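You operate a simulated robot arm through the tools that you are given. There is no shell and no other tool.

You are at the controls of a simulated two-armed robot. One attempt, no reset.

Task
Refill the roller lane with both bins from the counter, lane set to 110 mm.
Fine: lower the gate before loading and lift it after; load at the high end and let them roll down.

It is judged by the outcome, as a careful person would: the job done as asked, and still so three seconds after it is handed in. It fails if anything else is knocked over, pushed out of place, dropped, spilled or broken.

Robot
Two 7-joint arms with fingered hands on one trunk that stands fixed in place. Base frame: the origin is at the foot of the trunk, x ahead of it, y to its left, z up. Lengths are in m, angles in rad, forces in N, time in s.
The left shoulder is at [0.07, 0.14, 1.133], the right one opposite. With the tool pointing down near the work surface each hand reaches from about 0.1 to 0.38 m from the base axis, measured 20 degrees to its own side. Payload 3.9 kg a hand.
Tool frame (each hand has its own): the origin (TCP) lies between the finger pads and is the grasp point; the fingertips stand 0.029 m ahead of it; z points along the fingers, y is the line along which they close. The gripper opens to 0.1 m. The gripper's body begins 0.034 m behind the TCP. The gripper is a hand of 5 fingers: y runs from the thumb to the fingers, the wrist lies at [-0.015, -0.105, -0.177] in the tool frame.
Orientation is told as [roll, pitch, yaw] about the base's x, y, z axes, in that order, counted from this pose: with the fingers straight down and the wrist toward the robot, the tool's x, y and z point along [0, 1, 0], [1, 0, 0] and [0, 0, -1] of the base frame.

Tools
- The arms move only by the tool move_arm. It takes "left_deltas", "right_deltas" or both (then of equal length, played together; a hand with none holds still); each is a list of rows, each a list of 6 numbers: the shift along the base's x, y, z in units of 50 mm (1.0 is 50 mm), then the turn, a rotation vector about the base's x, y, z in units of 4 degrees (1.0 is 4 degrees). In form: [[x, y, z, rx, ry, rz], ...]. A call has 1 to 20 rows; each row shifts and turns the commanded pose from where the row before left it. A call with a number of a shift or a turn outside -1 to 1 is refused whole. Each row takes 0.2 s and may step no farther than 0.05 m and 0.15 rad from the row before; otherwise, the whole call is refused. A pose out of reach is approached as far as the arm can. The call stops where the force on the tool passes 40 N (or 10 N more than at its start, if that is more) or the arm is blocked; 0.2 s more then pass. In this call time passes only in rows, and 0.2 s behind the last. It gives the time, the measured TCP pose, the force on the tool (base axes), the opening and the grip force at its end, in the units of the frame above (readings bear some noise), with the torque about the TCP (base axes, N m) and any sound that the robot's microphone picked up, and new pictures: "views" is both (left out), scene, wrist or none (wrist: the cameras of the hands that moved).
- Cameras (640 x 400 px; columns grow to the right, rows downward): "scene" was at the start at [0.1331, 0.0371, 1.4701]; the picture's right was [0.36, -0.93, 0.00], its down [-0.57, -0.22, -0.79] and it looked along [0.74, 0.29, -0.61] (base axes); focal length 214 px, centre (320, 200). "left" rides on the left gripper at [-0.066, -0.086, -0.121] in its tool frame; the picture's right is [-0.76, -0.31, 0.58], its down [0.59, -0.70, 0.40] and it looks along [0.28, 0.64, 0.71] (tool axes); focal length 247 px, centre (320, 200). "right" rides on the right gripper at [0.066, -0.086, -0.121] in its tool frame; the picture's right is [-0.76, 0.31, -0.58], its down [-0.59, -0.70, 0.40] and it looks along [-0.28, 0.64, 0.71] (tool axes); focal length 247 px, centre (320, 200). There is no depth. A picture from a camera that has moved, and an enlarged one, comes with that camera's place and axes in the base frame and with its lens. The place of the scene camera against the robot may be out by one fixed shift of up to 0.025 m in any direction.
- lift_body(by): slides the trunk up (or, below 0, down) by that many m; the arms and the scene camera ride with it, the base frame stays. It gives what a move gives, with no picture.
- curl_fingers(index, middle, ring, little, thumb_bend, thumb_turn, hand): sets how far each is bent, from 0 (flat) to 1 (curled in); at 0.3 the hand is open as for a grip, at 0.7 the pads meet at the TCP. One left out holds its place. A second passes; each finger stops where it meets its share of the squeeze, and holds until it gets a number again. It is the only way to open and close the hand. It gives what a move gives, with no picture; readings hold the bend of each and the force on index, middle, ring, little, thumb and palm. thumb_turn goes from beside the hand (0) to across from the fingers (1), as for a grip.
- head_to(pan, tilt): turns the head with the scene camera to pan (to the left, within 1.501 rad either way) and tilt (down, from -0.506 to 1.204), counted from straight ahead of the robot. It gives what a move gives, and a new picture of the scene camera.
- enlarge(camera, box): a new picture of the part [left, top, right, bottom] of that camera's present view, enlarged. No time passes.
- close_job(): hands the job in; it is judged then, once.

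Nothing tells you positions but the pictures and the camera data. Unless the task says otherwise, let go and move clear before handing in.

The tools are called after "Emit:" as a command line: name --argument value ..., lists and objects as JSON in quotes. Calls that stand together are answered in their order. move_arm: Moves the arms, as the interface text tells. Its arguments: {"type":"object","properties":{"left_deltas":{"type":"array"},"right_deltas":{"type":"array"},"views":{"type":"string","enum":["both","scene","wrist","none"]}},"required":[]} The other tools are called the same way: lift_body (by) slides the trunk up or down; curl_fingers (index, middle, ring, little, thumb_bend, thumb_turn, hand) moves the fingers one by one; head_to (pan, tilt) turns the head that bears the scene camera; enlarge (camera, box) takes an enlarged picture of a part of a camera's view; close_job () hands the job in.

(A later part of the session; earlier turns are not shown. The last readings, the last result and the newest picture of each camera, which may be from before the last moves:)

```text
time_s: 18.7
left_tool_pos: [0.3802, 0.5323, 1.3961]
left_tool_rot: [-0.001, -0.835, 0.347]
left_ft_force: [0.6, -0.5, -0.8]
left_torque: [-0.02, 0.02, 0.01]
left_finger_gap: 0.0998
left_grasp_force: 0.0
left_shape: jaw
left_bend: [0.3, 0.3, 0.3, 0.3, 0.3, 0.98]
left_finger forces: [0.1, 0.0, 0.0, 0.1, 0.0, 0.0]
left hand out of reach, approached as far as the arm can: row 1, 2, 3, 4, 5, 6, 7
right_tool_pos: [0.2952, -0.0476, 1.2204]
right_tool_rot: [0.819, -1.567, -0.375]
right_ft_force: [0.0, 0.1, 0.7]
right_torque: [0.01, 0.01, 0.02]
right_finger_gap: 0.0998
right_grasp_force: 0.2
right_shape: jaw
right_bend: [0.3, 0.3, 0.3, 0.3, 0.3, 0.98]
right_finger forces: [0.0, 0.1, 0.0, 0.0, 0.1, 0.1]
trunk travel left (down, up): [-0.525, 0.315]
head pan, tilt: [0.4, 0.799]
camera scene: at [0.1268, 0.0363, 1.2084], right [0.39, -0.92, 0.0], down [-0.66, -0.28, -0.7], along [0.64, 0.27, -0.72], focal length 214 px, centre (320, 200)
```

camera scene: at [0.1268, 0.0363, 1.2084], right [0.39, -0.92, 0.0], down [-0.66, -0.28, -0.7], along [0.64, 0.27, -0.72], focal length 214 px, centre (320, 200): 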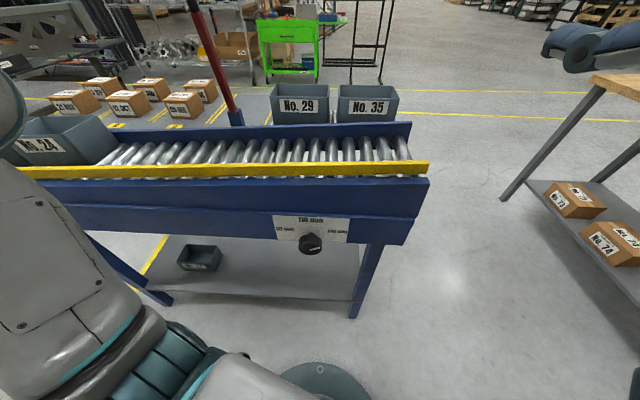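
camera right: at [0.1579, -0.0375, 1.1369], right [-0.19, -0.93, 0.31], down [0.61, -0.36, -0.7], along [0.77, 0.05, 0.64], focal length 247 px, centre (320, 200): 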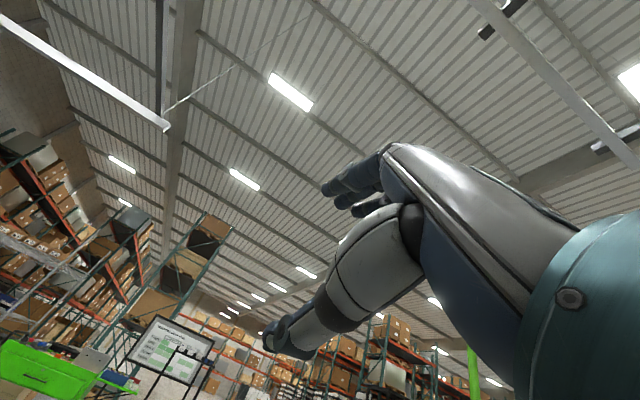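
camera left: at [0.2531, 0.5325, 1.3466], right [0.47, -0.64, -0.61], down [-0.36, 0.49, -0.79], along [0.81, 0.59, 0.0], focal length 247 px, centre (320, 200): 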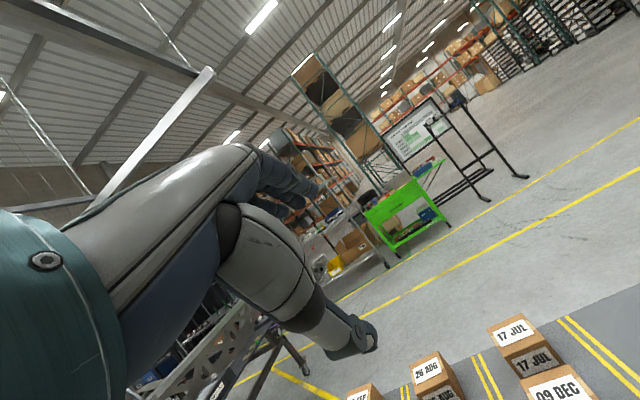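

Emit:
head_to --pan -0.6 --tilt 0.5

Emit:
head_to --pan 1.2 --tilt 0.3

```text
time_s: 19.9
left_tool_pos: [0.3807, 0.5335, 1.3961]
left_tool_rot: [0.001, -0.837, 0.347]
left_ft_force: [-0.9, -0.1, 0.2]
left_torque: [-0.02, 0.01, -0.02]
left_finger_gap: 0.0999
left_grasp_force: 0.1
left_shape: jaw
left_bend: [0.3, 0.3, 0.3, 0.3, 0.3, 0.98]
left_finger forces: [0.1, 0.0, 0.0, 0.1, 0.1, 0.0]
right_tool_pos: [0.2945, -0.0446, 1.2209]
right_tool_rot: [0.56, -1.566, -0.115]
right_ft_force: [-0.2, 0.3, 0.1]
right_torque: [0.01, -0.02, -0.01]
right_finger_gap: 0.1001
right_grasp_force: 0.1
right_shape: jaw
right_bend: [0.3, 0.3, 0.3, 0.3, 0.3, 0.98]
right_finger forces: [0.0, 0.0, 0.0, 0.0, 0.0, 0.0]
trunk travel left (down, up): [-0.525, 0.315]
head pan, tilt: [-0.6, 0.499]
camera scene: at [0.1276, -0.0457, 1.2344], right [-0.56, -0.83, 0.0], down [-0.4, 0.27, -0.88], along [0.72, -0.5, -0.48], focal length 214 px, centre (320, 200)
```

scene: 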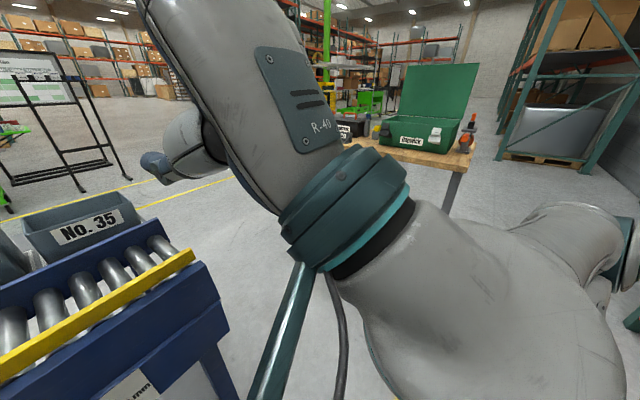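

```text
time_s: 21.7
left_tool_pos: [0.3812, 0.5323, 1.3974]
left_tool_rot: [0.0, -0.836, 0.348]
left_ft_force: [0.1, -0.2, 1.1]
left_torque: [-0.04, -0.01, -0.01]
left_finger_gap: 0.1
left_grasp_force: 0.1
left_shape: jaw
left_bend: [0.3, 0.3, 0.3, 0.3, 0.3, 0.98]
left_finger forces: [0.1, 0.0, 0.0, 0.0, 0.0, 0.0]
right_tool_pos: [0.2956, -0.0463, 1.221]
right_tool_rot: [0.552, -1.567, -0.108]
right_ft_force: [-0.2, 0.3, -0.3]
right_torque: [-0.01, 0.0, -0.01]
right_finger_gap: 0.1
right_grasp_force: 0.1
right_shape: jaw
right_bend: [0.3, 0.3, 0.3, 0.3, 0.3, 0.98]
right_finger forces: [0.1, 0.0, 0.0, 0.0, 0.0, 0.1]
trunk travel left (down, up): [-0.525, 0.315]
head pan, tilt: [1.201, 0.3]
camera scene: at [0.0863, 0.0927, 1.2528], right [0.93, -0.36, 0.0], down [-0.11, -0.28, -0.96], along [0.35, 0.89, -0.3], focal length 214 px, centre (320, 200)
```

scene: 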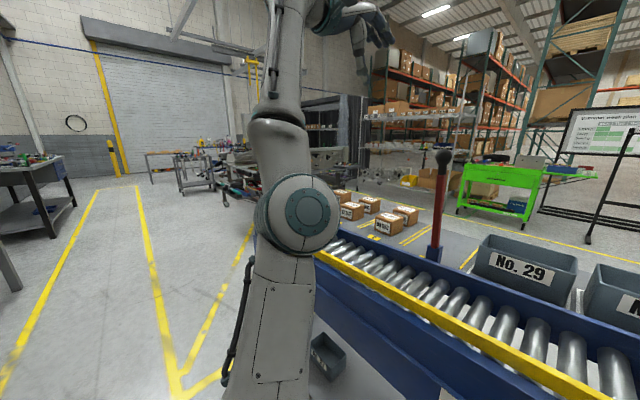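

The arms work with the elbow out at shoulder height, so palm-down forward needs the hand above the shoulder. I'll test how low the right hand can go in front of the knob in this pose while turned toward the left.

Emit:
move_arm --right_deltas '[[0.05, 0.45, 0, 0, 0, 0.9], [0.05, 0.45, 0, 0, 0, 0.9], [0.05, 0.45, 0, 0, 0, 0.9], [0.05, 0.45, 0, 0, 0, 0.9], [0.05, 0.45, 0, 0, 0, 0.9], [0.05, 0.45, 0, 0, 0, 0.9], [0.05, 0.45, 0, 0, 0, 0.9]]' --views "none"

Emit:
head_to --pan 0.2 --tilt 0.8

```text
time_s: 23.3
left_tool_pos: [0.3811, 0.5326, 1.3957]
left_tool_rot: [-0.004, -0.836, 0.348]
left_ft_force: [-0.1, 0.8, 0.1]
left_torque: [0.0, -0.01, -0.02]
left_finger_gap: 0.1
left_grasp_force: 0.0
left_shape: jaw
left_bend: [0.3, 0.3, 0.3, 0.3, 0.3, 0.98]
left_finger forces: [0.0, 0.0, 0.1, 0.0, 0.0, 0.0]
right_tool_pos: [0.3127, 0.1118, 1.2205]
right_tool_rot: [0.784, -1.568, 0.099]
right_ft_force: [1.1, -0.1, -0.2]
right_torque: [-0.01, 0.0, 0.0]
right_finger_gap: 0.0998
right_grasp_force: 0.0
right_shape: jaw
right_bend: [0.3, 0.3, 0.3, 0.3, 0.3, 0.98]
right_finger forces: [0.1, 0.0, 0.1, 0.0, 0.0, 0.0]
trunk travel left (down, up): [-0.525, 0.315]
head pan, tilt: [1.201, 0.3]
```

```text
time_s: 24.6
left_tool_pos: [0.3802, 0.5322, 1.396]
left_tool_rot: [0.0, -0.836, 0.346]
left_ft_force: [0.1, -0.2, 0.3]
left_torque: [-0.01, -0.02, 0.04]
left_finger_gap: 0.0998
left_grasp_force: 0.0
left_shape: jaw
left_bend: [0.3, 0.3, 0.3, 0.3, 0.3, 0.98]
left_finger forces: [0.0, 0.0, 0.0, 0.0, 0.0, 0.0]
right_tool_pos: [0.3122, 0.1127, 1.2209]
right_tool_rot: [0.92, -1.57, -0.033]
right_ft_force: [-0.7, 0.3, 0.3]
right_torque: [-0.01, -0.01, 0.0]
right_finger_gap: 0.0996
right_grasp_force: 0.1
right_shape: jaw
right_bend: [0.3, 0.3, 0.3, 0.3, 0.3, 0.98]
right_finger forces: [0.0, 0.1, 0.1, 0.0, 0.0, 0.1]
trunk travel left (down, up): [-0.525, 0.315]
head pan, tilt: [0.201, 0.799]
camera scene: at [0.1316, 0.0219, 1.2084], right [0.2, -0.98, 0.0], down [-0.7, -0.14, -0.7], along [0.68, 0.14, -0.72], focal length 214 px, centre (320, 200)
```

scene: 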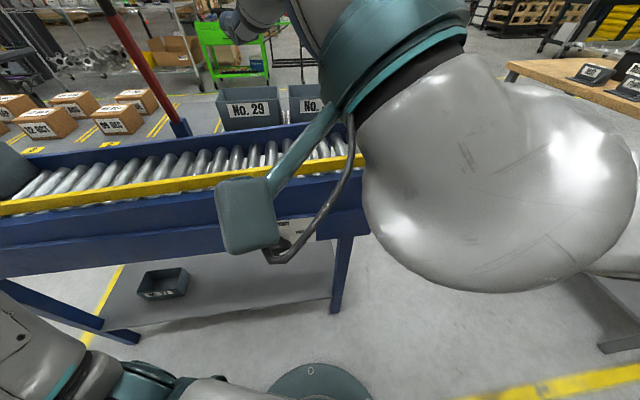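

Emit:
move_arm --right_deltas '[[0, 0, -0.6, 0, 0, 0], [0, 0, -0.6, 0, 0, 0], [0, 0, -0.6, 0, 0, 0], [0, 0, -0.6, 0, 0, 0], [0, 0, -0.6, 0, 0, 0], [0, 0, -0.6, 0, 0, 0]]' --views "scene"

```text
time_s: 26.0
left_tool_pos: [0.3799, 0.5332, 1.3966]
left_tool_rot: [-0.003, -0.836, 0.349]
left_ft_force: [0.6, 0.2, -1.1]
left_torque: [0.0, 0.0, -0.05]
left_finger_gap: 0.0998
left_grasp_force: 0.0
left_shape: jaw
left_bend: [0.3, 0.3, 0.3, 0.3, 0.3, 0.98]
left_finger forces: [0.0, 0.0, 0.1, 0.0, 0.0, 0.0]
right_tool_pos: [0.3222, 0.1332, 1.0512]
right_tool_rot: [0.842, -1.565, 0.04]
right_ft_force: [0.4, 0.1, 0.0]
right_torque: [0.01, -0.03, -0.03]
right_finger_gap: 0.1
right_grasp_force: 0.1
right_shape: jaw
right_bend: [0.3, 0.3, 0.3, 0.3, 0.3, 0.98]
right_finger forces: [0.0, 0.0, 0.1, 0.0, 0.1, 0.0]
right hand out of reach, approached as far as the arm can: row 4, 5, 6
trunk travel left (down, up): [-0.525, 0.315]
head pan, tilt: [0.201, 0.799]
camera scene: at [0.1315, 0.0222, 1.2084], right [0.2, -0.98, 0.0], down [-0.7, -0.14, -0.7], along [0.68, 0.14, -0.72], focal length 214 px, centre (320, 200)
```

scene: 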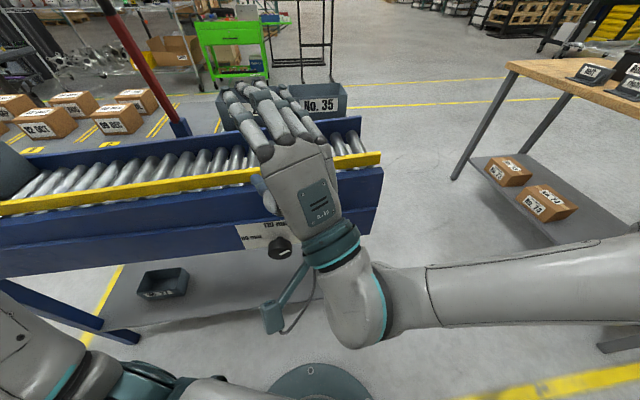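

The right hand can work at the knob if I lower the trunk about 0.28–0.4 m more. Before that, I'll pitch the left hand forward too and bring it back in front of the lane, so it doesn't come down on the rollers.

Emit:
move_arm --left_deltas '[[0, 0, 0, 0.325, -0.895, 0], [0, 0, 0, 0.325, -0.895, 0], [0, 0, 0, 0.325, -0.895, 0], [0, 0, 0, 0.325, -0.895, 0], [-0.2, 0, 0, 0.325, -0.895, 0], [-0.2, 0, 0, 0.325, -0.895, 0], [-0.2, 0, 0, 0.325, -0.895, 0], [-0.2, 0, 0, 0.325, -0.895, 0], [-0.2, 0, 0, 0.325, -0.895, 0], [-0.2, 0, 0, 0.325, -0.895, 0], [-0.2, 0, 0, 0, 0, 0]]' --views "none"

Emit:
head_to --pan 1.0 --tilt 0.3

```text
time_s: 28.4
left_tool_pos: [0.3585, 0.5921, 1.494]
left_tool_rot: [-0.004, -1.501, 0.35]
left_ft_force: [0.3, 0.1, -1.1]
left_torque: [0.04, 0.01, -0.01]
left_finger_gap: 0.0997
left_grasp_force: 0.0
left_shape: jaw
left_bend: [0.3, 0.3, 0.3, 0.3, 0.3, 0.98]
left_finger forces: [0.1, 0.0, 0.0, 0.1, 0.0, 0.0]
left hand out of reach, approached as far as the arm can: row 1, 2, 3, 4, 5, 6, 7, 8, 9, 10, 11
right_tool_pos: [0.3224, 0.1313, 1.0532]
right_tool_rot: [0.915, -1.566, -0.037]
right_ft_force: [-0.4, 0.0, -1.3]
right_torque: [0.03, 0.02, -0.01]
right_finger_gap: 0.0995
right_grasp_force: 0.1
right_shape: jaw
right_bend: [0.3, 0.3, 0.3, 0.3, 0.3, 0.98]
right_finger forces: [0.1, 0.1, 0.1, 0.0, 0.0, 0.0]
trunk travel left (down, up): [-0.525, 0.315]
head pan, tilt: [0.201, 0.799]
```

```text
time_s: 29.5
left_tool_pos: [0.3579, 0.5913, 1.4938]
left_tool_rot: [0.001, -1.501, 0.348]
left_ft_force: [-0.2, 0.4, -0.5]
left_torque: [-0.01, 0.01, 0.04]
left_finger_gap: 0.0998
left_grasp_force: 0.0
left_shape: jaw
left_bend: [0.3, 0.3, 0.3, 0.3, 0.3, 0.98]
left_finger forces: [0.1, 0.0, 0.1, 0.0, 0.0, 0.1]
right_tool_pos: [0.3223, 0.1328, 1.0525]
right_tool_rot: [0.868, -1.565, 0.009]
right_ft_force: [0.6, 0.0, -0.1]
right_torque: [-0.03, -0.01, -0.02]
right_finger_gap: 0.0998
right_grasp_force: 0.0
right_shape: jaw
right_bend: [0.3, 0.3, 0.3, 0.3, 0.3, 0.98]
right_finger forces: [0.0, 0.0, 0.0, 0.1, 0.0, 0.1]
trunk travel left (down, up): [-0.525, 0.315]
head pan, tilt: [1.0, 0.3]
camera scene: at [0.103, 0.0842, 1.2527], right [0.84, -0.54, 0.0], down [-0.16, -0.25, -0.96], along [0.52, 0.8, -0.3], focal length 214 px, centre (320, 200)
```

scene: 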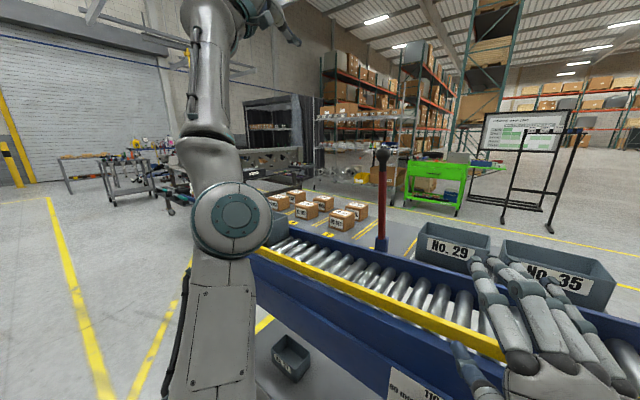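

Emit:
move_arm --right_deltas '[[-0.2, -0.35, 0.6, 0, 0, 0], [-0.2, -0.35, 0.6, 0, 0, 0], [-0.2, -0.35, 0.6, 0, 0, 0], [-0.14, -0.31, 0.1, 0, 0, 0]]' --views "none"

Emit:
head_to --pan 0.3 --tilt 0.8

```text
time_s: 30.5
left_tool_pos: [0.3569, 0.591, 1.4934]
left_tool_rot: [-0.002, -1.502, 0.349]
left_ft_force: [0.4, -0.6, 0.0]
left_torque: [-0.04, -0.05, -0.03]
left_finger_gap: 0.0998
left_grasp_force: 0.1
left_shape: jaw
left_bend: [0.3, 0.3, 0.3, 0.3, 0.3, 0.98]
left_finger forces: [0.0, 0.0, 0.0, 0.0, 0.0, 0.1]
right_tool_pos: [0.2971, 0.078, 1.1582]
right_tool_rot: [0.463, -1.569, 0.421]
right_ft_force: [0.7, 0.7, 0.5]
right_torque: [0.02, 0.03, -0.03]
right_finger_gap: 0.1
right_grasp_force: 0.0
right_shape: jaw
right_bend: [0.3, 0.3, 0.3, 0.3, 0.3, 0.98]
right_finger forces: [0.0, 0.0, 0.0, 0.0, 0.0, 0.1]
right hand out of reach, approached as far as the arm can: row 1, 2, 4
trunk travel left (down, up): [-0.525, 0.315]
head pan, tilt: [1.0, 0.3]
```

```text
time_s: 31.6
left_tool_pos: [0.3581, 0.5926, 1.4936]
left_tool_rot: [-0.003, -1.504, 0.349]
left_ft_force: [0.0, -1.0, -0.1]
left_torque: [-0.06, 0.02, 0.04]
left_finger_gap: 0.1
left_grasp_force: 0.0
left_shape: jaw
left_bend: [0.3, 0.3, 0.3, 0.3, 0.3, 0.98]
left_finger forces: [0.1, 0.1, 0.1, 0.1, 0.0, 0.0]
right_tool_pos: [0.2986, 0.0783, 1.158]
right_tool_rot: [0.845, -1.567, 0.037]
right_ft_force: [0.4, -0.4, 0.6]
right_torque: [0.01, 0.04, 0.0]
right_finger_gap: 0.1
right_grasp_force: 0.1
right_shape: jaw
right_bend: [0.3, 0.3, 0.3, 0.3, 0.3, 0.98]
right_finger forces: [0.1, 0.1, 0.1, 0.0, 0.0, 0.0]
trunk travel left (down, up): [-0.525, 0.315]
head pan, tilt: [0.3, 0.799]
camera scene: at [0.1296, 0.0297, 1.2085], right [0.3, -0.95, 0.0], down [-0.68, -0.21, -0.7], along [0.67, 0.21, -0.72], focal length 214 px, centre (320, 200)
```

scene: 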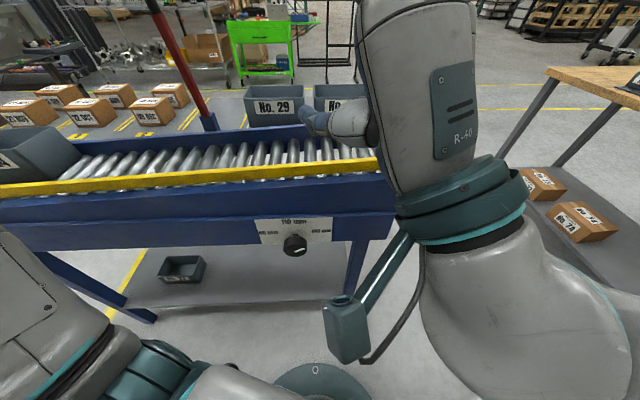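

Emit:
lift_body --by -0.2

Emit:
head_to --pan 0.5 --tilt 0.5

```text
time_s: 33.8
left_tool_pos: [0.3577, 0.5911, 1.2932]
left_tool_rot: [0.002, -1.503, 0.348]
left_ft_force: [-0.1, 0.6, 0.9]
left_torque: [0.0, -0.03, 0.01]
left_finger_gap: 0.0997
left_grasp_force: 0.0
left_shape: jaw
left_bend: [0.3, 0.3, 0.3, 0.3, 0.3, 0.98]
left_finger forces: [0.1, 0.1, 0.1, 0.0, 0.0, 0.1]
right_tool_pos: [0.2977, 0.0772, 0.9579]
right_tool_rot: [0.889, -1.57, -0.007]
right_ft_force: [-0.4, -0.9, 0.0]
right_torque: [0.0, 0.0, 0.0]
right_finger_gap: 0.0998
right_grasp_force: 0.0
right_shape: jaw
right_bend: [0.3, 0.3, 0.3, 0.3, 0.3, 0.98]
right_finger forces: [0.0, 0.1, 0.0, 0.0, 0.0, 0.0]
trunk travel left (down, up): [-0.325, 0.515]
head pan, tilt: [0.3, 0.799]
```

```text
time_s: 34.6
left_tool_pos: [0.3592, 0.5915, 1.2923]
left_tool_rot: [-0.003, -1.504, 0.35]
left_ft_force: [0.3, 0.7, -0.2]
left_torque: [-0.02, 0.01, -0.02]
left_finger_gap: 0.0998
left_grasp_force: 0.1
left_shape: jaw
left_bend: [0.3, 0.3, 0.3, 0.3, 0.3, 0.98]
left_finger forces: [0.1, 0.0, 0.1, 0.0, 0.0, 0.1]
right_tool_pos: [0.2982, 0.0771, 0.9581]
right_tool_rot: [0.879, -1.569, 0.009]
right_ft_force: [0.0, 0.1, 0.0]
right_torque: [-0.01, 0.02, -0.04]
right_finger_gap: 0.0996
right_grasp_force: 0.1
right_shape: jaw
right_bend: [0.3, 0.3, 0.3, 0.3, 0.3, 0.98]
right_finger forces: [0.0, 0.0, 0.1, 0.0, 0.0, 0.0]
trunk travel left (down, up): [-0.325, 0.515]
head pan, tilt: [0.499, 0.499]
camera scene: at [0.1324, 0.0492, 1.0343], right [0.48, -0.88, 0.0], down [-0.42, -0.23, -0.88], along [0.77, 0.42, -0.48], focal length 214 px, centre (320, 200)
```

scene: 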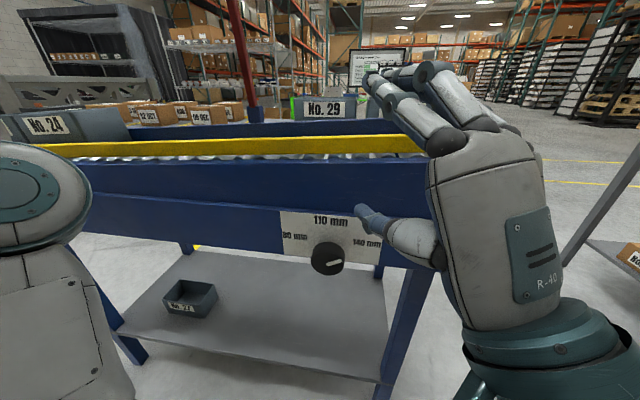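

Emit:
enlarge --camera "scene" --box '[264, 200, 408, 290]'

Emit:
enlarge --camera "scene" --box '[0, 80, 320, 280]'

Emit:
enlarge --camera "right" --box '[0, 0, 640, 400]'

```text
4.44 times, centred on (336, 245) of scene
camera zoom: at [0.1324, 0.0492, 1.0343], right [0.48, -0.88, 0.0], down [-0.42, -0.23, -0.88], along [0.77, 0.42, -0.48], focal length 953 px, centre (249, 0)
```

zoom: 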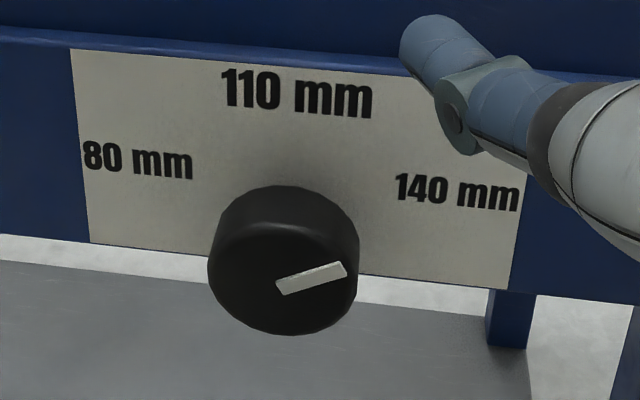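

```text
2.00 times, centred on (160, 180) of scene
camera zoom: at [0.1324, 0.0492, 1.0343], right [0.48, -0.88, 0.0], down [-0.42, -0.23, -0.88], along [0.77, 0.42, -0.48], focal length 429 px, centre (640, 240)
```

zoom: 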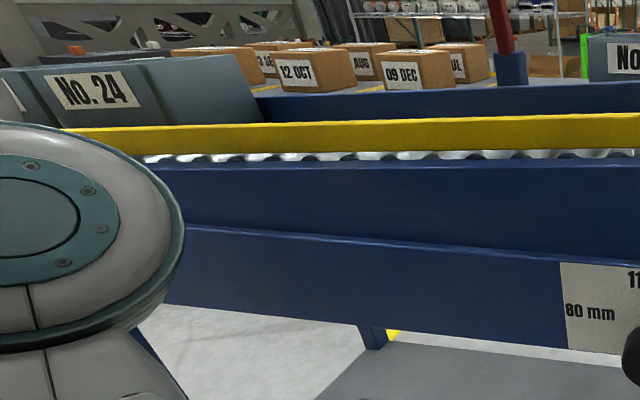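

```text
1.00 times, centred on (320, 200) of right (not enlarged: the box is as wide or as high as the picture)
camera zoom: at [0.1709, 0.0271, 0.8738], right [0.22, -0.93, 0.31], down [0.71, -0.06, -0.7], along [0.67, 0.37, 0.64], focal length 247 px, centre (320, 200)
```

zoom: 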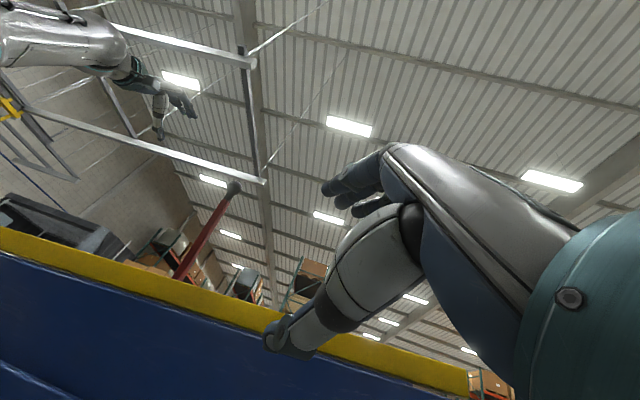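

Now the pointer is clearly on 140, about 65° clockwise from 110 at the top, so it needs a turn of about 65° counter-clockwise as seen from me. I'll lower the trunk so the right hand is level with the knob, then rehearse the turn in free air in front of it.

Emit:
lift_body --by -0.187

Emit:
move_arm --right_deltas '[[0, 0, 0, -0.9, -0.33, 0], [0, 0, 0, -0.9, -0.33, 0], [0, 0, 0, -0.9, -0.33, 0], [0, 0, 0, -0.9, -0.33, 0], [0, 0, 0, -0.9, -0.33, 0], [0, 0, 0, -0.9, -0.33, 0], [0, 0, 0, -0.9, -0.33, 0], [0, 0, 0, -0.9, -0.33, 0], [0, 0, 0, -0.9, -0.33, 0], [0, 0, 0, -0.9, -0.33, 0]]' --views "scene"

```text
time_s: 36.6
left_tool_pos: [0.3583, 0.5922, 1.1063]
left_tool_rot: [0.0, -1.504, 0.347]
left_ft_force: [-0.3, -0.2, 0.2]
left_torque: [0.01, -0.02, 0.04]
left_finger_gap: 0.1
left_grasp_force: 0.0
left_shape: jaw
left_bend: [0.3, 0.3, 0.3, 0.3, 0.3, 0.98]
left_finger forces: [0.1, 0.0, 0.0, 0.0, 0.0, 0.0]
right_tool_pos: [0.299, 0.0776, 0.7703]
right_tool_rot: [0.884, -1.569, 0.0]
right_ft_force: [0.8, -0.5, 0.5]
right_torque: [0.02, 0.0, 0.0]
right_finger_gap: 0.0998
right_grasp_force: 0.0
right_shape: jaw
right_bend: [0.3, 0.3, 0.3, 0.3, 0.3, 0.98]
right_finger forces: [0.0, 0.0, 0.1, 0.1, 0.0, 0.0]
trunk travel left (down, up): [-0.138, 0.702]
head pan, tilt: [0.499, 0.499]
```

```text
time_s: 38.8
left_tool_pos: [0.3587, 0.592, 1.1057]
left_tool_rot: [-0.001, -1.503, 0.349]
left_ft_force: [0.1, 0.5, 0.1]
left_torque: [0.01, 0.03, -0.02]
left_finger_gap: 0.0999
left_grasp_force: 0.1
left_shape: jaw
left_bend: [0.3, 0.3, 0.3, 0.3, 0.3, 0.98]
left_finger forces: [0.0, 0.0, 0.0, 0.0, 0.0, 0.1]
right_tool_pos: [0.2973, 0.0787, 0.7709]
right_tool_rot: [-1.033, -0.9, 1.919]
right_ft_force: [-0.1, 0.3, -0.6]
right_torque: [0.0, -0.01, -0.04]
right_finger_gap: 0.1001
right_grasp_force: 0.1
right_shape: jaw
right_bend: [0.3, 0.3, 0.3, 0.3, 0.3, 0.98]
right_finger forces: [0.0, 0.1, 0.0, 0.1, 0.0, 0.0]
trunk travel left (down, up): [-0.138, 0.702]
head pan, tilt: [0.499, 0.499]
camera scene: at [0.1324, 0.0492, 0.8474], right [0.48, -0.88, 0.0], down [-0.42, -0.23, -0.88], along [0.77, 0.42, -0.48], focal length 214 px, centre (320, 200)
```

scene: 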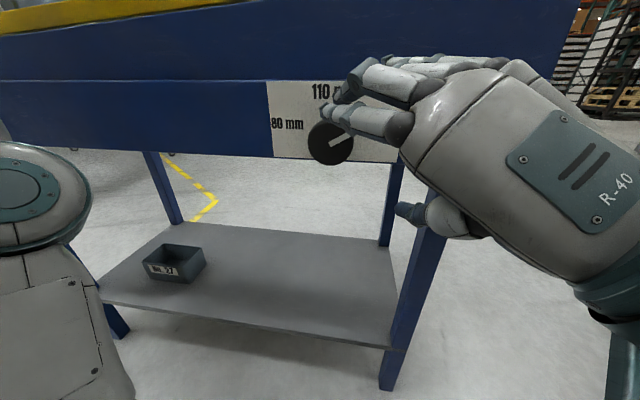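

Emit:
move_arm --right_deltas '[[0, 0, 0, -0.9, -0.33, 0], [0, 0, 0, -0.9, -0.33, 0], [0, 0, 0, -0.9, -0.33, 0], [0, 0, 0, -0.9, -0.33, 0], [0, 0, 0, -0.9, -0.33, 0], [0, 0, 0, -0.9, -0.33, 0], [0, 0, 0, -0.9, -0.33, 0], [0, 0, 0, -0.9, -0.33, 0]]' --views "both"

Emit:
enlarge --camera "scene" --box '[264, 70, 408, 180]'

```text
time_s: 40.6
left_tool_pos: [0.3584, 0.5911, 1.1067]
left_tool_rot: [-0.002, -1.503, 0.348]
left_ft_force: [0.7, 0.0, 0.2]
left_torque: [-0.02, 0.0, 0.0]
left_finger_gap: 0.0998
left_grasp_force: 0.1
left_shape: jaw
left_bend: [0.3, 0.3, 0.3, 0.3, 0.3, 0.98]
left_finger forces: [0.1, 0.0, 0.1, 0.1, 0.1, 0.0]
right_tool_pos: [0.2974, 0.0775, 0.7712]
right_tool_rot: [-1.038, -0.479, 1.9]
right_ft_force: [-0.1, -0.6, -1.0]
right_torque: [0.0, 0.0, -0.04]
right_finger_gap: 0.0998
right_grasp_force: 0.1
right_shape: jaw
right_bend: [0.3, 0.3, 0.3, 0.3, 0.3, 0.98]
right_finger forces: [0.0, 0.0, 0.0, 0.0, 0.1, 0.1]
right hand out of reach, approached as far as the arm can: row 2, 4
trunk travel left (down, up): [-0.138, 0.702]
head pan, tilt: [0.499, 0.499]
camera scene: at [0.1324, 0.0493, 0.8474], right [0.48, -0.88, 0.0], down [-0.42, -0.23, -0.88], along [0.77, 0.42, -0.48], focal length 214 px, centre (320, 200)
camera right: at [0.1937, -0.0394, 0.7369], right [-0.05, -0.19, 0.98], down [0.86, -0.52, -0.05], along [0.52, 0.84, 0.19], focal length 247 px, centre (320, 200)
```

scene: 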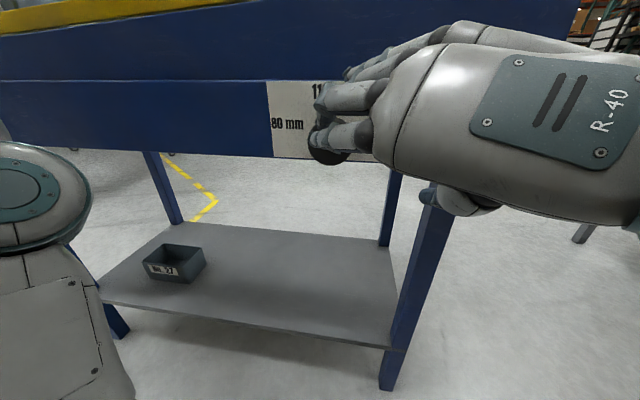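
right: 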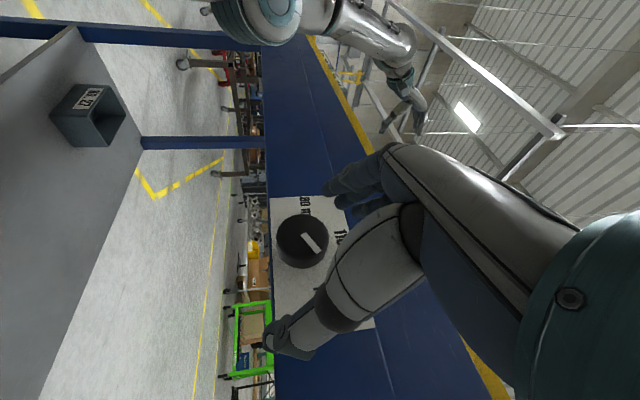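

```text
3.64 times, centred on (336, 125) of scene
camera zoom: at [0.1324, 0.0493, 0.8474], right [0.48, -0.88, 0.0], down [-0.42, -0.23, -0.88], along [0.77, 0.42, -0.48], focal length 780 px, centre (262, 473)
```

zoom: 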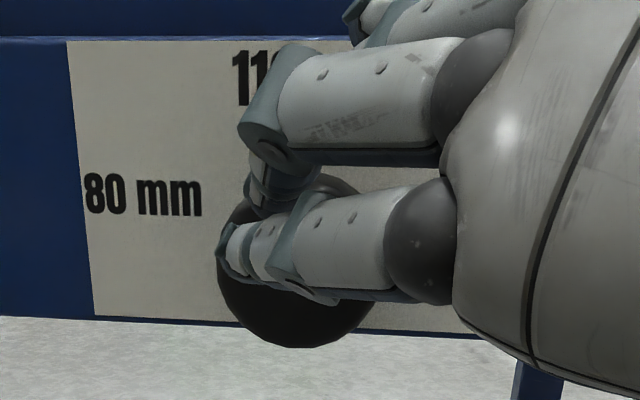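

Emit:
enlarge --camera "right" --box '[240, 170, 400, 330]'

```text
2.50 times, centred on (320, 250) of right
camera zoom: at [0.1937, -0.0394, 0.7369], right [-0.05, -0.19, 0.98], down [0.86, -0.52, -0.05], along [0.52, 0.84, 0.19], focal length 617 px, centre (320, 75)
```

zoom: 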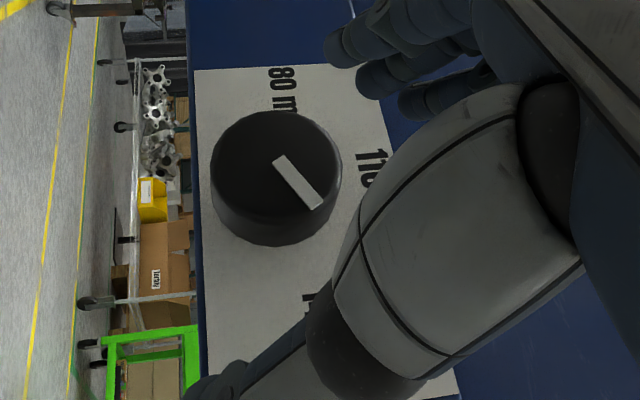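

The 65° turn is feasible, and the wrist camera puts the knob axis at about n = 0.38, u = -0.023, z = 0.765 (n and u being distances across and along the lane). I'll rotate the hand back to the start angle and then approach the knob.

Emit:
move_arm --right_deltas '[[0, 0, 0, 0.9, 0.33, 0], [0, 0, 0, 0.9, 0.33, 0], [0, 0, 0, 0.9, 0.33, 0], [0, 0, 0, 0.9, 0.33, 0], [0, 0, 0, 0.9, 0.33, 0], [0, 0, 0, 0.9, 0.33, 0], [0, 0, 0, 0.9, 0.33, 0], [0, 0, 0, 0.9, 0.33, 0], [0, 0, 0, 0.9, 0.33, 0], [0, 0, 0, 0.9, 0.33, 0], [0, 0, 0, 0.9, 0.33, 0], [0, 0, 0, 0.9, 0.33, 0], [0, 0, 0, 0.9, 0.33, 0], [0, 0, 0, 0.9, 0.33, 0], [0, 0, 0, 0.9, 0.33, 0], [0, 0, 0, 0.9, 0.33, 0], [0, 0, 0, 0.9, 0.33, 0]]' --views "none"

Emit:
move_arm --right_deltas '[[0.24, 0.325, -0.03, 0, 0, 0], [0.24, 0.325, -0.03, 0, 0, 0]]' --views "both"

```text
time_s: 44.2
left_tool_pos: [0.3589, 0.592, 1.1076]
left_tool_rot: [-0.001, -1.503, 0.349]
left_ft_force: [-0.4, -0.2, 0.8]
left_torque: [0.0, 0.05, -0.02]
left_finger_gap: 0.0994
left_grasp_force: 0.0
left_shape: jaw
left_bend: [0.3, 0.3, 0.3, 0.3, 0.3, 0.98]
left_finger forces: [0.1, 0.1, 0.0, 0.1, 0.0, 0.0]
right_tool_pos: [0.2986, 0.078, 0.7717]
right_tool_rot: [1.721, -1.52, -0.848]
right_ft_force: [0.5, 0.0, -0.4]
right_torque: [-0.01, -0.02, 0.03]
right_finger_gap: 0.1001
right_grasp_force: 0.1
right_shape: jaw
right_bend: [0.3, 0.3, 0.3, 0.3, 0.3, 0.98]
right_finger forces: [0.1, 0.1, 0.1, 0.0, 0.0, 0.0]
trunk travel left (down, up): [-0.138, 0.702]
head pan, tilt: [0.499, 0.499]
```

```text
time_s: 44.8
left_tool_pos: [0.3581, 0.5934, 1.1062]
left_tool_rot: [0.0, -1.501, 0.349]
left_ft_force: [-0.7, -0.3, 1.1]
left_torque: [0.01, 0.01, 0.02]
left_finger_gap: 0.1
left_grasp_force: 0.1
left_shape: jaw
left_bend: [0.3, 0.3, 0.3, 0.3, 0.3, 0.98]
left_finger forces: [0.0, 0.0, 0.0, 0.0, 0.0, 0.0]
right_tool_pos: [0.3205, 0.1104, 0.7681]
right_tool_rot: [1.712, -1.518, -0.839]
right_ft_force: [0.3, 0.5, 0.7]
right_torque: [0.02, 0.0, 0.03]
right_finger_gap: 0.0998
right_grasp_force: 0.1
right_shape: jaw
right_bend: [0.3, 0.3, 0.3, 0.3, 0.3, 0.98]
right_finger forces: [0.0, 0.0, 0.1, 0.0, 0.0, 0.0]
trunk travel left (down, up): [-0.138, 0.702]
head pan, tilt: [0.499, 0.499]
camera scene: at [0.1323, 0.0492, 0.8474], right [0.48, -0.88, 0.0], down [-0.42, -0.23, -0.88], along [0.77, 0.42, -0.48], focal length 214 px, centre (320, 200)
camera right: at [0.1911, 0.0641, 0.6863], right [0.22, -0.94, 0.26], down [0.68, -0.04, -0.73], along [0.7, 0.34, 0.63], focal length 247 px, centre (320, 200)
```

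scene: 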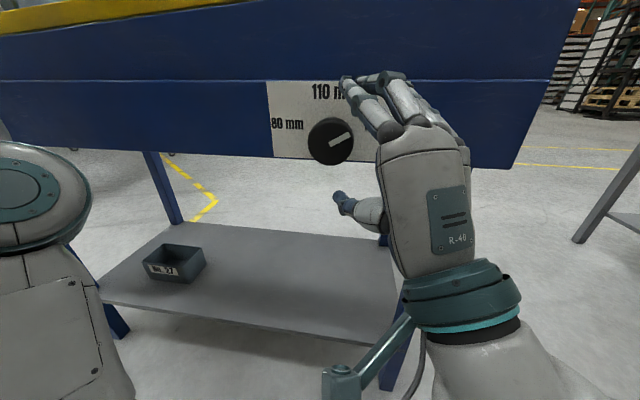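
right: 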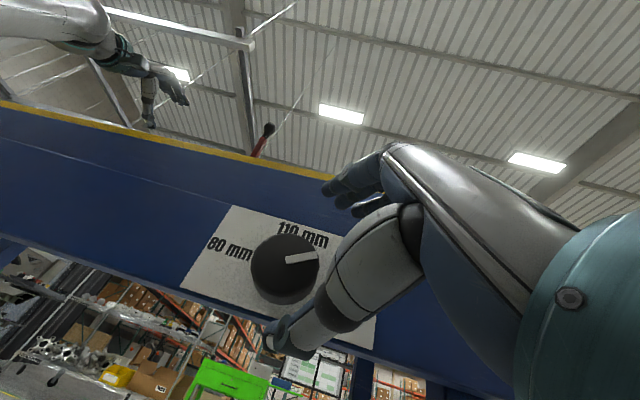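

The knob sits between the fingers (above) and thumb (below) as planned. I'll advance the last few centimetres.

Emit:
move_arm --right_deltas '[[0.17, 0.213, -0.025, 0, 0, 0], [0.17, 0.213, -0.025, 0, 0, 0], [0.17, 0.213, -0.025, 0, 0, 0]]' --views "both"

Emit:
enlarge --camera "scene" --box '[264, 70, 408, 230]'

Emit:
enlarge --camera "right" --box '[200, 140, 420, 360]'

```text
time_s: 45.6
left_tool_pos: [0.3582, 0.5929, 1.1064]
left_tool_rot: [-0.002, -1.502, 0.349]
left_ft_force: [-0.2, 0.5, 1.3]
left_torque: [-0.02, 0.01, 0.03]
left_finger_gap: 0.1
left_grasp_force: 0.0
left_shape: jaw
left_bend: [0.3, 0.3, 0.3, 0.3, 0.3, 0.98]
left_finger forces: [0.0, 0.0, 0.0, 0.0, 0.0, 0.0]
right_tool_pos: [0.3476, 0.1439, 0.7645]
right_tool_rot: [1.716, -1.519, -0.841]
right_ft_force: [0.7, -0.2, -0.5]
right_torque: [0.01, 0.01, -0.02]
right_finger_gap: 0.0998
right_grasp_force: 0.0
right_shape: jaw
right_bend: [0.3, 0.3, 0.3, 0.3, 0.3, 0.98]
right_finger forces: [0.0, 0.0, 0.1, 0.1, 0.1, 0.0]
trunk travel left (down, up): [-0.138, 0.702]
head pan, tilt: [0.499, 0.499]
camera scene: at [0.1324, 0.0492, 0.8473], right [0.48, -0.88, 0.0], down [-0.42, -0.23, -0.88], along [0.77, 0.42, -0.48], focal length 214 px, centre (320, 200)
camera right: at [0.2171, 0.0961, 0.6824], right [0.22, -0.94, 0.26], down [0.68, -0.04, -0.73], along [0.7, 0.34, 0.63], focal length 247 px, centre (320, 200)
```

scene: 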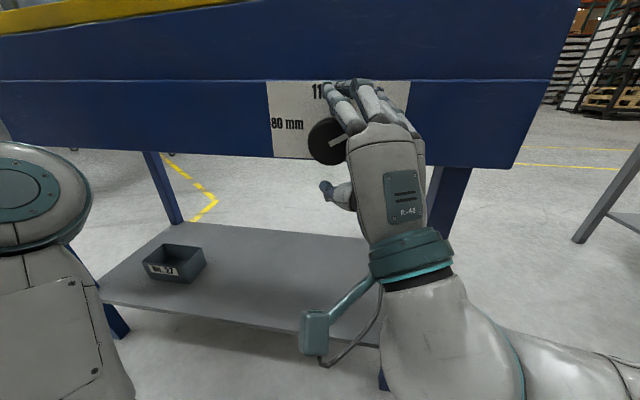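
right: 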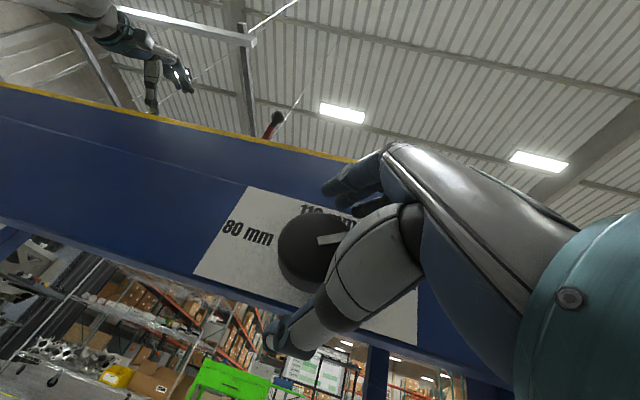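

```text
2.50 times, centred on (336, 150) of scene
camera zoom: at [0.1324, 0.0492, 0.8473], right [0.48, -0.88, 0.0], down [-0.42, -0.23, -0.88], along [0.77, 0.42, -0.48], focal length 536 px, centre (280, 325)
```

zoom: 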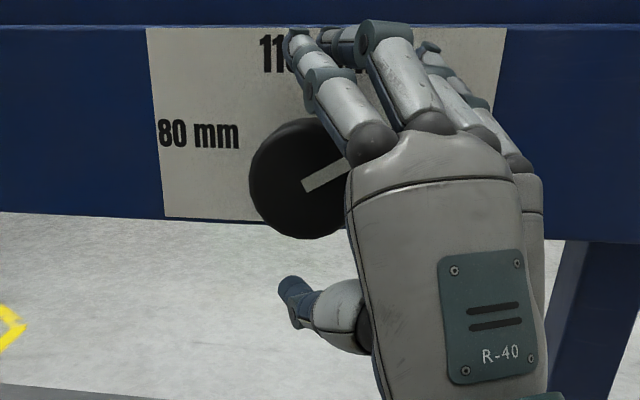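

```text
1.82 times, centred on (310, 250) of right
camera zoom: at [0.2171, 0.0961, 0.6824], right [0.22, -0.94, 0.26], down [0.68, -0.04, -0.73], along [0.7, 0.34, 0.63], focal length 449 px, centre (338, 109)
```

zoom: 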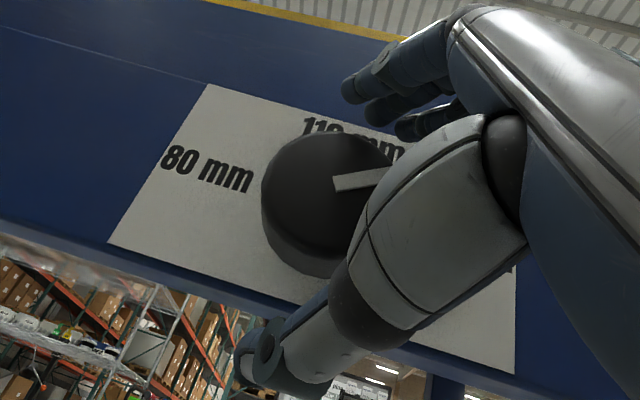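

The hand is in place with index and middle over the knob and thumb under it. I'll close just those digits, keeping ring and little open.

Emit:
curl_fingers --hand "right" --index 0.5 --middle 0.5 --thumb_bend 0.5

Emit:
enlarge --camera "scene" --box '[264, 70, 408, 230]'

Emit:
enlarge --camera "right" --box '[200, 140, 420, 360]'

```text
time_s: 46.6
left_tool_pos: [0.359, 0.5922, 1.1074]
left_tool_rot: [0.001, -1.502, 0.346]
left_ft_force: [-0.5, 0.9, 0.8]
left_torque: [-0.01, 0.0, 0.01]
left_finger_gap: 0.1
left_grasp_force: 0.0
left_shape: jaw
left_bend: [0.3, 0.3, 0.3, 0.3, 0.3, 0.98]
left_finger forces: [0.0, 0.0, 0.0, 0.0, 0.1, 0.0]
right_tool_pos: [0.3465, 0.1421, 0.766]
right_tool_rot: [1.721, -1.518, -0.845]
right_ft_force: [0.3, -0.4, 2.0]
right_torque: [0.04, -0.02, -0.03]
right_finger_gap: 0.0523
right_grasp_force: 0.8
right_shape: fingers
right_bend: [0.49, 0.49, 0.3, 0.3, 0.5, 0.98]
right_finger forces: [1.7, 0.6, 0.0, 0.0, 0.1, 0.1]
trunk travel left (down, up): [-0.138, 0.702]
head pan, tilt: [0.499, 0.499]
```

```text
2.50 times, centred on (336, 150) of scene
camera zoom: at [0.1323, 0.0492, 0.8474], right [0.48, -0.88, 0.0], down [-0.42, -0.23, -0.88], along [0.77, 0.42, -0.48], focal length 536 px, centre (280, 325)
```

zoom: 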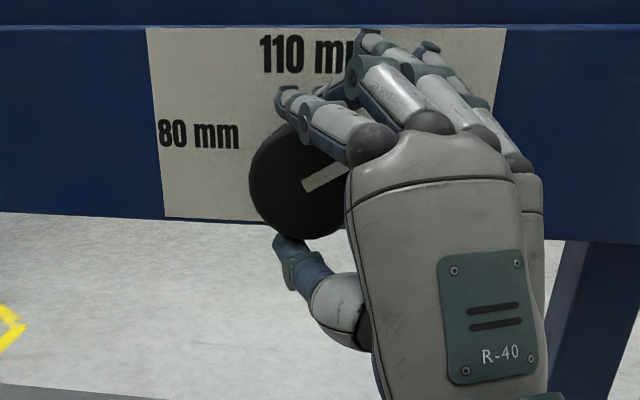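

```text
1.82 times, centred on (310, 250) of right
camera zoom: at [0.2169, 0.0961, 0.6825], right [0.22, -0.94, 0.26], down [0.68, -0.04, -0.73], along [0.7, 0.34, 0.63], focal length 449 px, centre (338, 109)
```

zoom: 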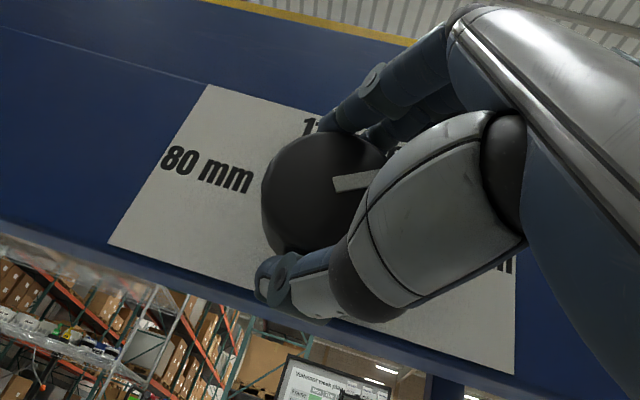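

Emit:
curl_fingers --hand "right" --index 0.62 --middle 0.62 --thumb_bend 0.65

Emit:
enlarge --camera "scene" --box '[264, 70, 408, 230]'

Emit:
enlarge --camera "right" --box '[200, 140, 420, 360]'

```text
time_s: 47.6
left_tool_pos: [0.3575, 0.5914, 1.1079]
left_tool_rot: [0.002, -1.501, 0.349]
left_ft_force: [0.1, -0.3, 0.1]
left_torque: [-0.01, 0.0, -0.02]
left_finger_gap: 0.0999
left_grasp_force: 0.1
left_shape: jaw
left_bend: [0.3, 0.3, 0.3, 0.3, 0.3, 0.98]
left_finger forces: [0.0, 0.0, 0.0, 0.0, 0.0, 0.0]
right_tool_pos: [0.347, 0.1417, 0.7654]
right_tool_rot: [1.764, -1.518, -0.892]
right_ft_force: [2.8, 0.1, 13.3]
right_torque: [0.19, -0.13, -0.06]
right_finger_gap: 0.0459
right_grasp_force: 14.2
right_shape: fingers
right_bend: [0.51, 0.54, 0.3, 0.3, 0.57, 0.97]
right_finger forces: [12.6, 8.0, 0.1, 0.0, 7.8, 0.1]
trunk travel left (down, up): [-0.138, 0.702]
head pan, tilt: [0.499, 0.499]
```

```text
2.50 times, centred on (336, 150) of scene
camera zoom: at [0.1319, 0.049, 0.8476], right [0.48, -0.88, 0.0], down [-0.42, -0.23, -0.88], along [0.77, 0.42, -0.48], focal length 536 px, centre (280, 325)
```

zoom: 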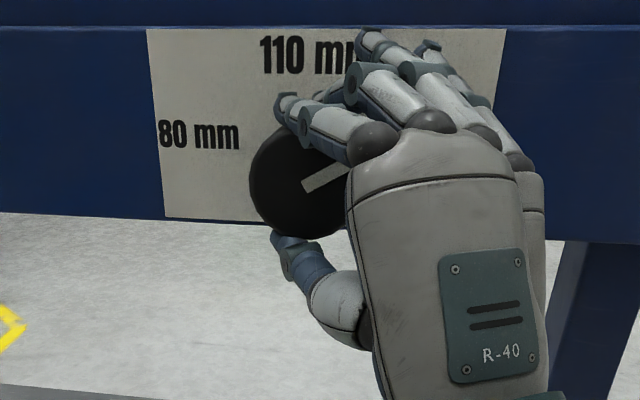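

```text
1.82 times, centred on (310, 250) of right
camera zoom: at [0.2166, 0.0959, 0.6831], right [0.22, -0.94, 0.26], down [0.68, -0.04, -0.73], along [0.7, 0.34, 0.63], focal length 449 px, centre (338, 109)
```

zoom: 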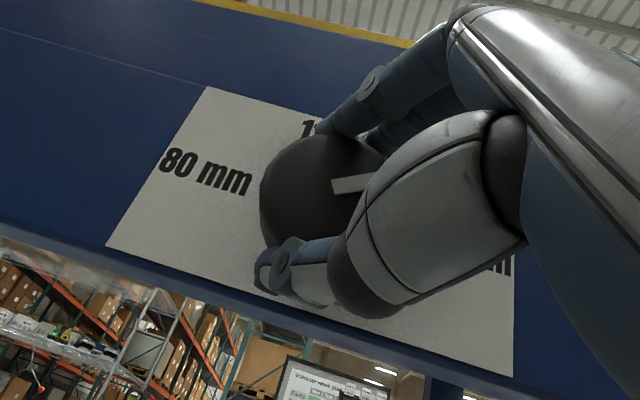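

I have a firm grip (index 12.6 N, middle 8 N, thumb 7.8 N). I'll turn the first 20° and check that the pointer follows.

Emit:
move_arm --right_deltas '[[0, 0, 0.02, -0.94, -0.342, 0], [0, 0, 0.02, -0.94, -0.342, 0], [0, 0.005, 0.02, -0.94, -0.342, 0], [0, 0.005, 0.015, -0.94, -0.342, 0], [0, 0.005, 0.015, -0.94, -0.342, 0]]' --views "none"

Emit:
enlarge --camera "scene" --box '[264, 70, 408, 230]'

Emit:
enlarge --camera "right" --box '[200, 140, 420, 360]'

```text
time_s: 48.8
left_tool_pos: [0.357, 0.5937, 1.1068]
left_tool_rot: [-0.022, -1.503, 0.368]
left_ft_force: [-0.7, 0.3, -0.2]
left_torque: [0.01, -0.03, -0.03]
left_finger_gap: 0.0999
left_grasp_force: 0.0
left_shape: jaw
left_bend: [0.3, 0.3, 0.3, 0.3, 0.3, 0.98]
left_finger forces: [0.0, 0.0, 0.0, 0.0, 0.0, 0.1]
right_tool_pos: [0.3383, 0.155, 0.7598]
right_tool_rot: [-0.982, -1.266, 1.856]
right_ft_force: [-4.8, 9.9, 5.3]
right_torque: [-0.04, -0.17, 0.23]
right_finger_gap: 0.0261
right_grasp_force: 8.2
right_shape: fingers
right_bend: [0.56, 0.55, 0.3, 0.3, 0.64, 0.97]
right_finger forces: [7.4, 6.4, 0.1, 0.0, 2.3, 0.0]
right hand out of reach, approached as far as the arm can: row 2
trunk travel left (down, up): [-0.138, 0.702]
head pan, tilt: [0.499, 0.499]
```

```text
2.50 times, centred on (336, 150) of scene
camera zoom: at [0.1316, 0.05, 0.8474], right [0.48, -0.88, 0.0], down [-0.42, -0.23, -0.88], along [0.77, 0.42, -0.48], focal length 536 px, centre (280, 325)
```

zoom: 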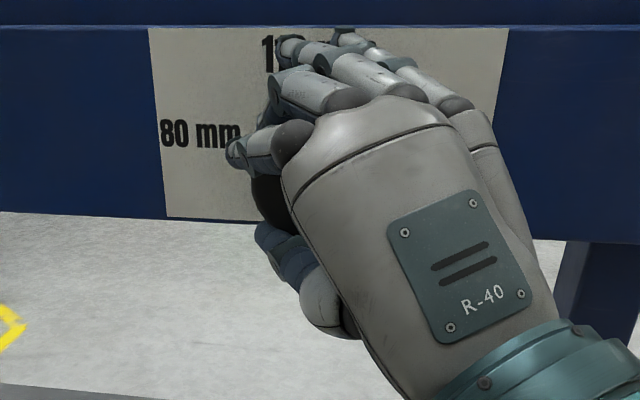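

```text
1.82 times, centred on (310, 250) of right
camera zoom: at [0.2193, 0.0816, 0.6828], right [0.17, -0.8, 0.58], down [0.76, -0.26, -0.59], along [0.62, 0.54, 0.56], focal length 449 px, centre (338, 109)
```

zoom: 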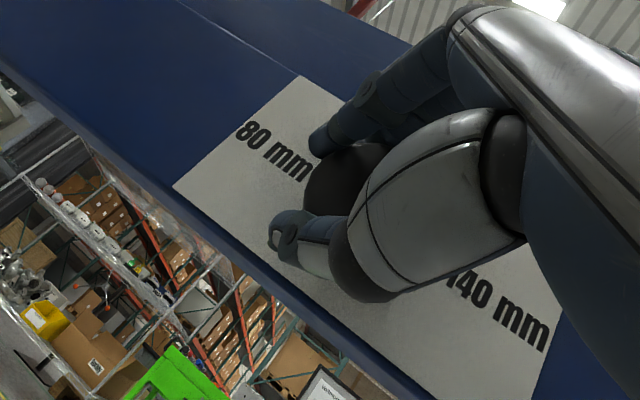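

The hand slid left on the knob (the grip gap shrank), so the grip may have slipped. I'll open the fingers and back off to see the pointer.

Emit:
curl_fingers --hand "right" --index 0.3 --middle 0.3 --thumb_bend 0.3

Emit:
enlarge --camera "right" --box '[200, 140, 420, 360]'

Emit:
enlarge --camera "scene" --box '[264, 70, 408, 230]'

```text
time_s: 49.8
left_tool_pos: [0.3586, 0.5915, 1.1056]
left_tool_rot: [-0.001, -1.503, 0.349]
left_ft_force: [0.9, -0.3, 0.6]
left_torque: [-0.04, 0.03, -0.01]
left_finger_gap: 0.0997
left_grasp_force: 0.1
left_shape: jaw
left_bend: [0.3, 0.3, 0.3, 0.3, 0.3, 0.98]
left_finger forces: [0.0, 0.1, 0.0, 0.1, 0.1, 0.0]
right_tool_pos: [0.3412, 0.1536, 0.7621]
right_tool_rot: [-0.984, -1.269, 1.854]
right_ft_force: [-1.3, 0.0, 0.4]
right_torque: [-0.01, -0.01, -0.01]
right_finger_gap: 0.0986
right_grasp_force: 0.1
right_shape: fingers
right_bend: [0.3, 0.3, 0.3, 0.3, 0.3, 0.98]
right_finger forces: [0.0, 0.0, 0.0, 0.0, 0.1, 0.1]
trunk travel left (down, up): [-0.138, 0.702]
head pan, tilt: [0.499, 0.499]
```

```text
1.82 times, centred on (310, 250) of right
camera zoom: at [0.2206, 0.081, 0.6835], right [0.17, -0.8, 0.58], down [0.76, -0.26, -0.59], along [0.62, 0.54, 0.57], focal length 449 px, centre (338, 109)
```

zoom: 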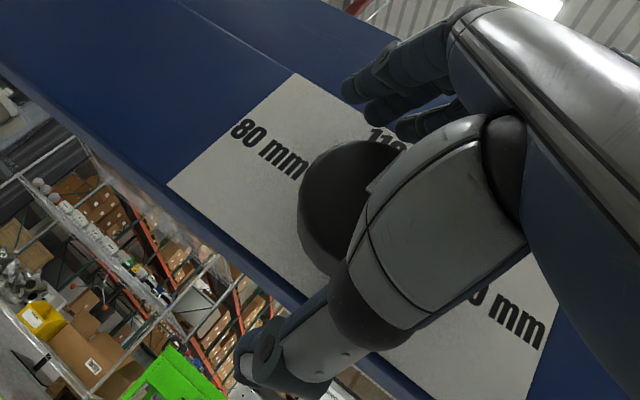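

```text
2.50 times, centred on (336, 150) of scene
camera zoom: at [0.1324, 0.0493, 0.8474], right [0.48, -0.88, 0.0], down [-0.42, -0.23, -0.88], along [0.77, 0.42, -0.48], focal length 536 px, centre (280, 325)
```

zoom: 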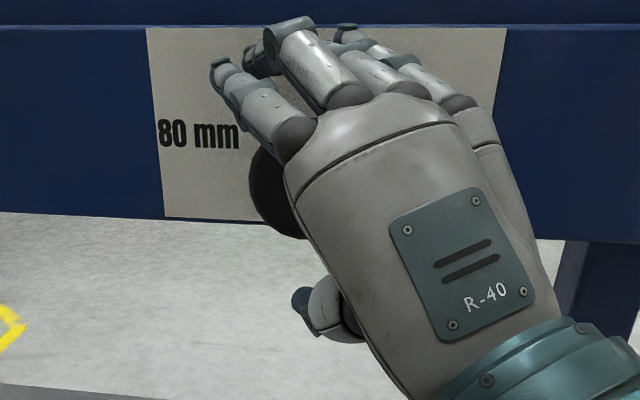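

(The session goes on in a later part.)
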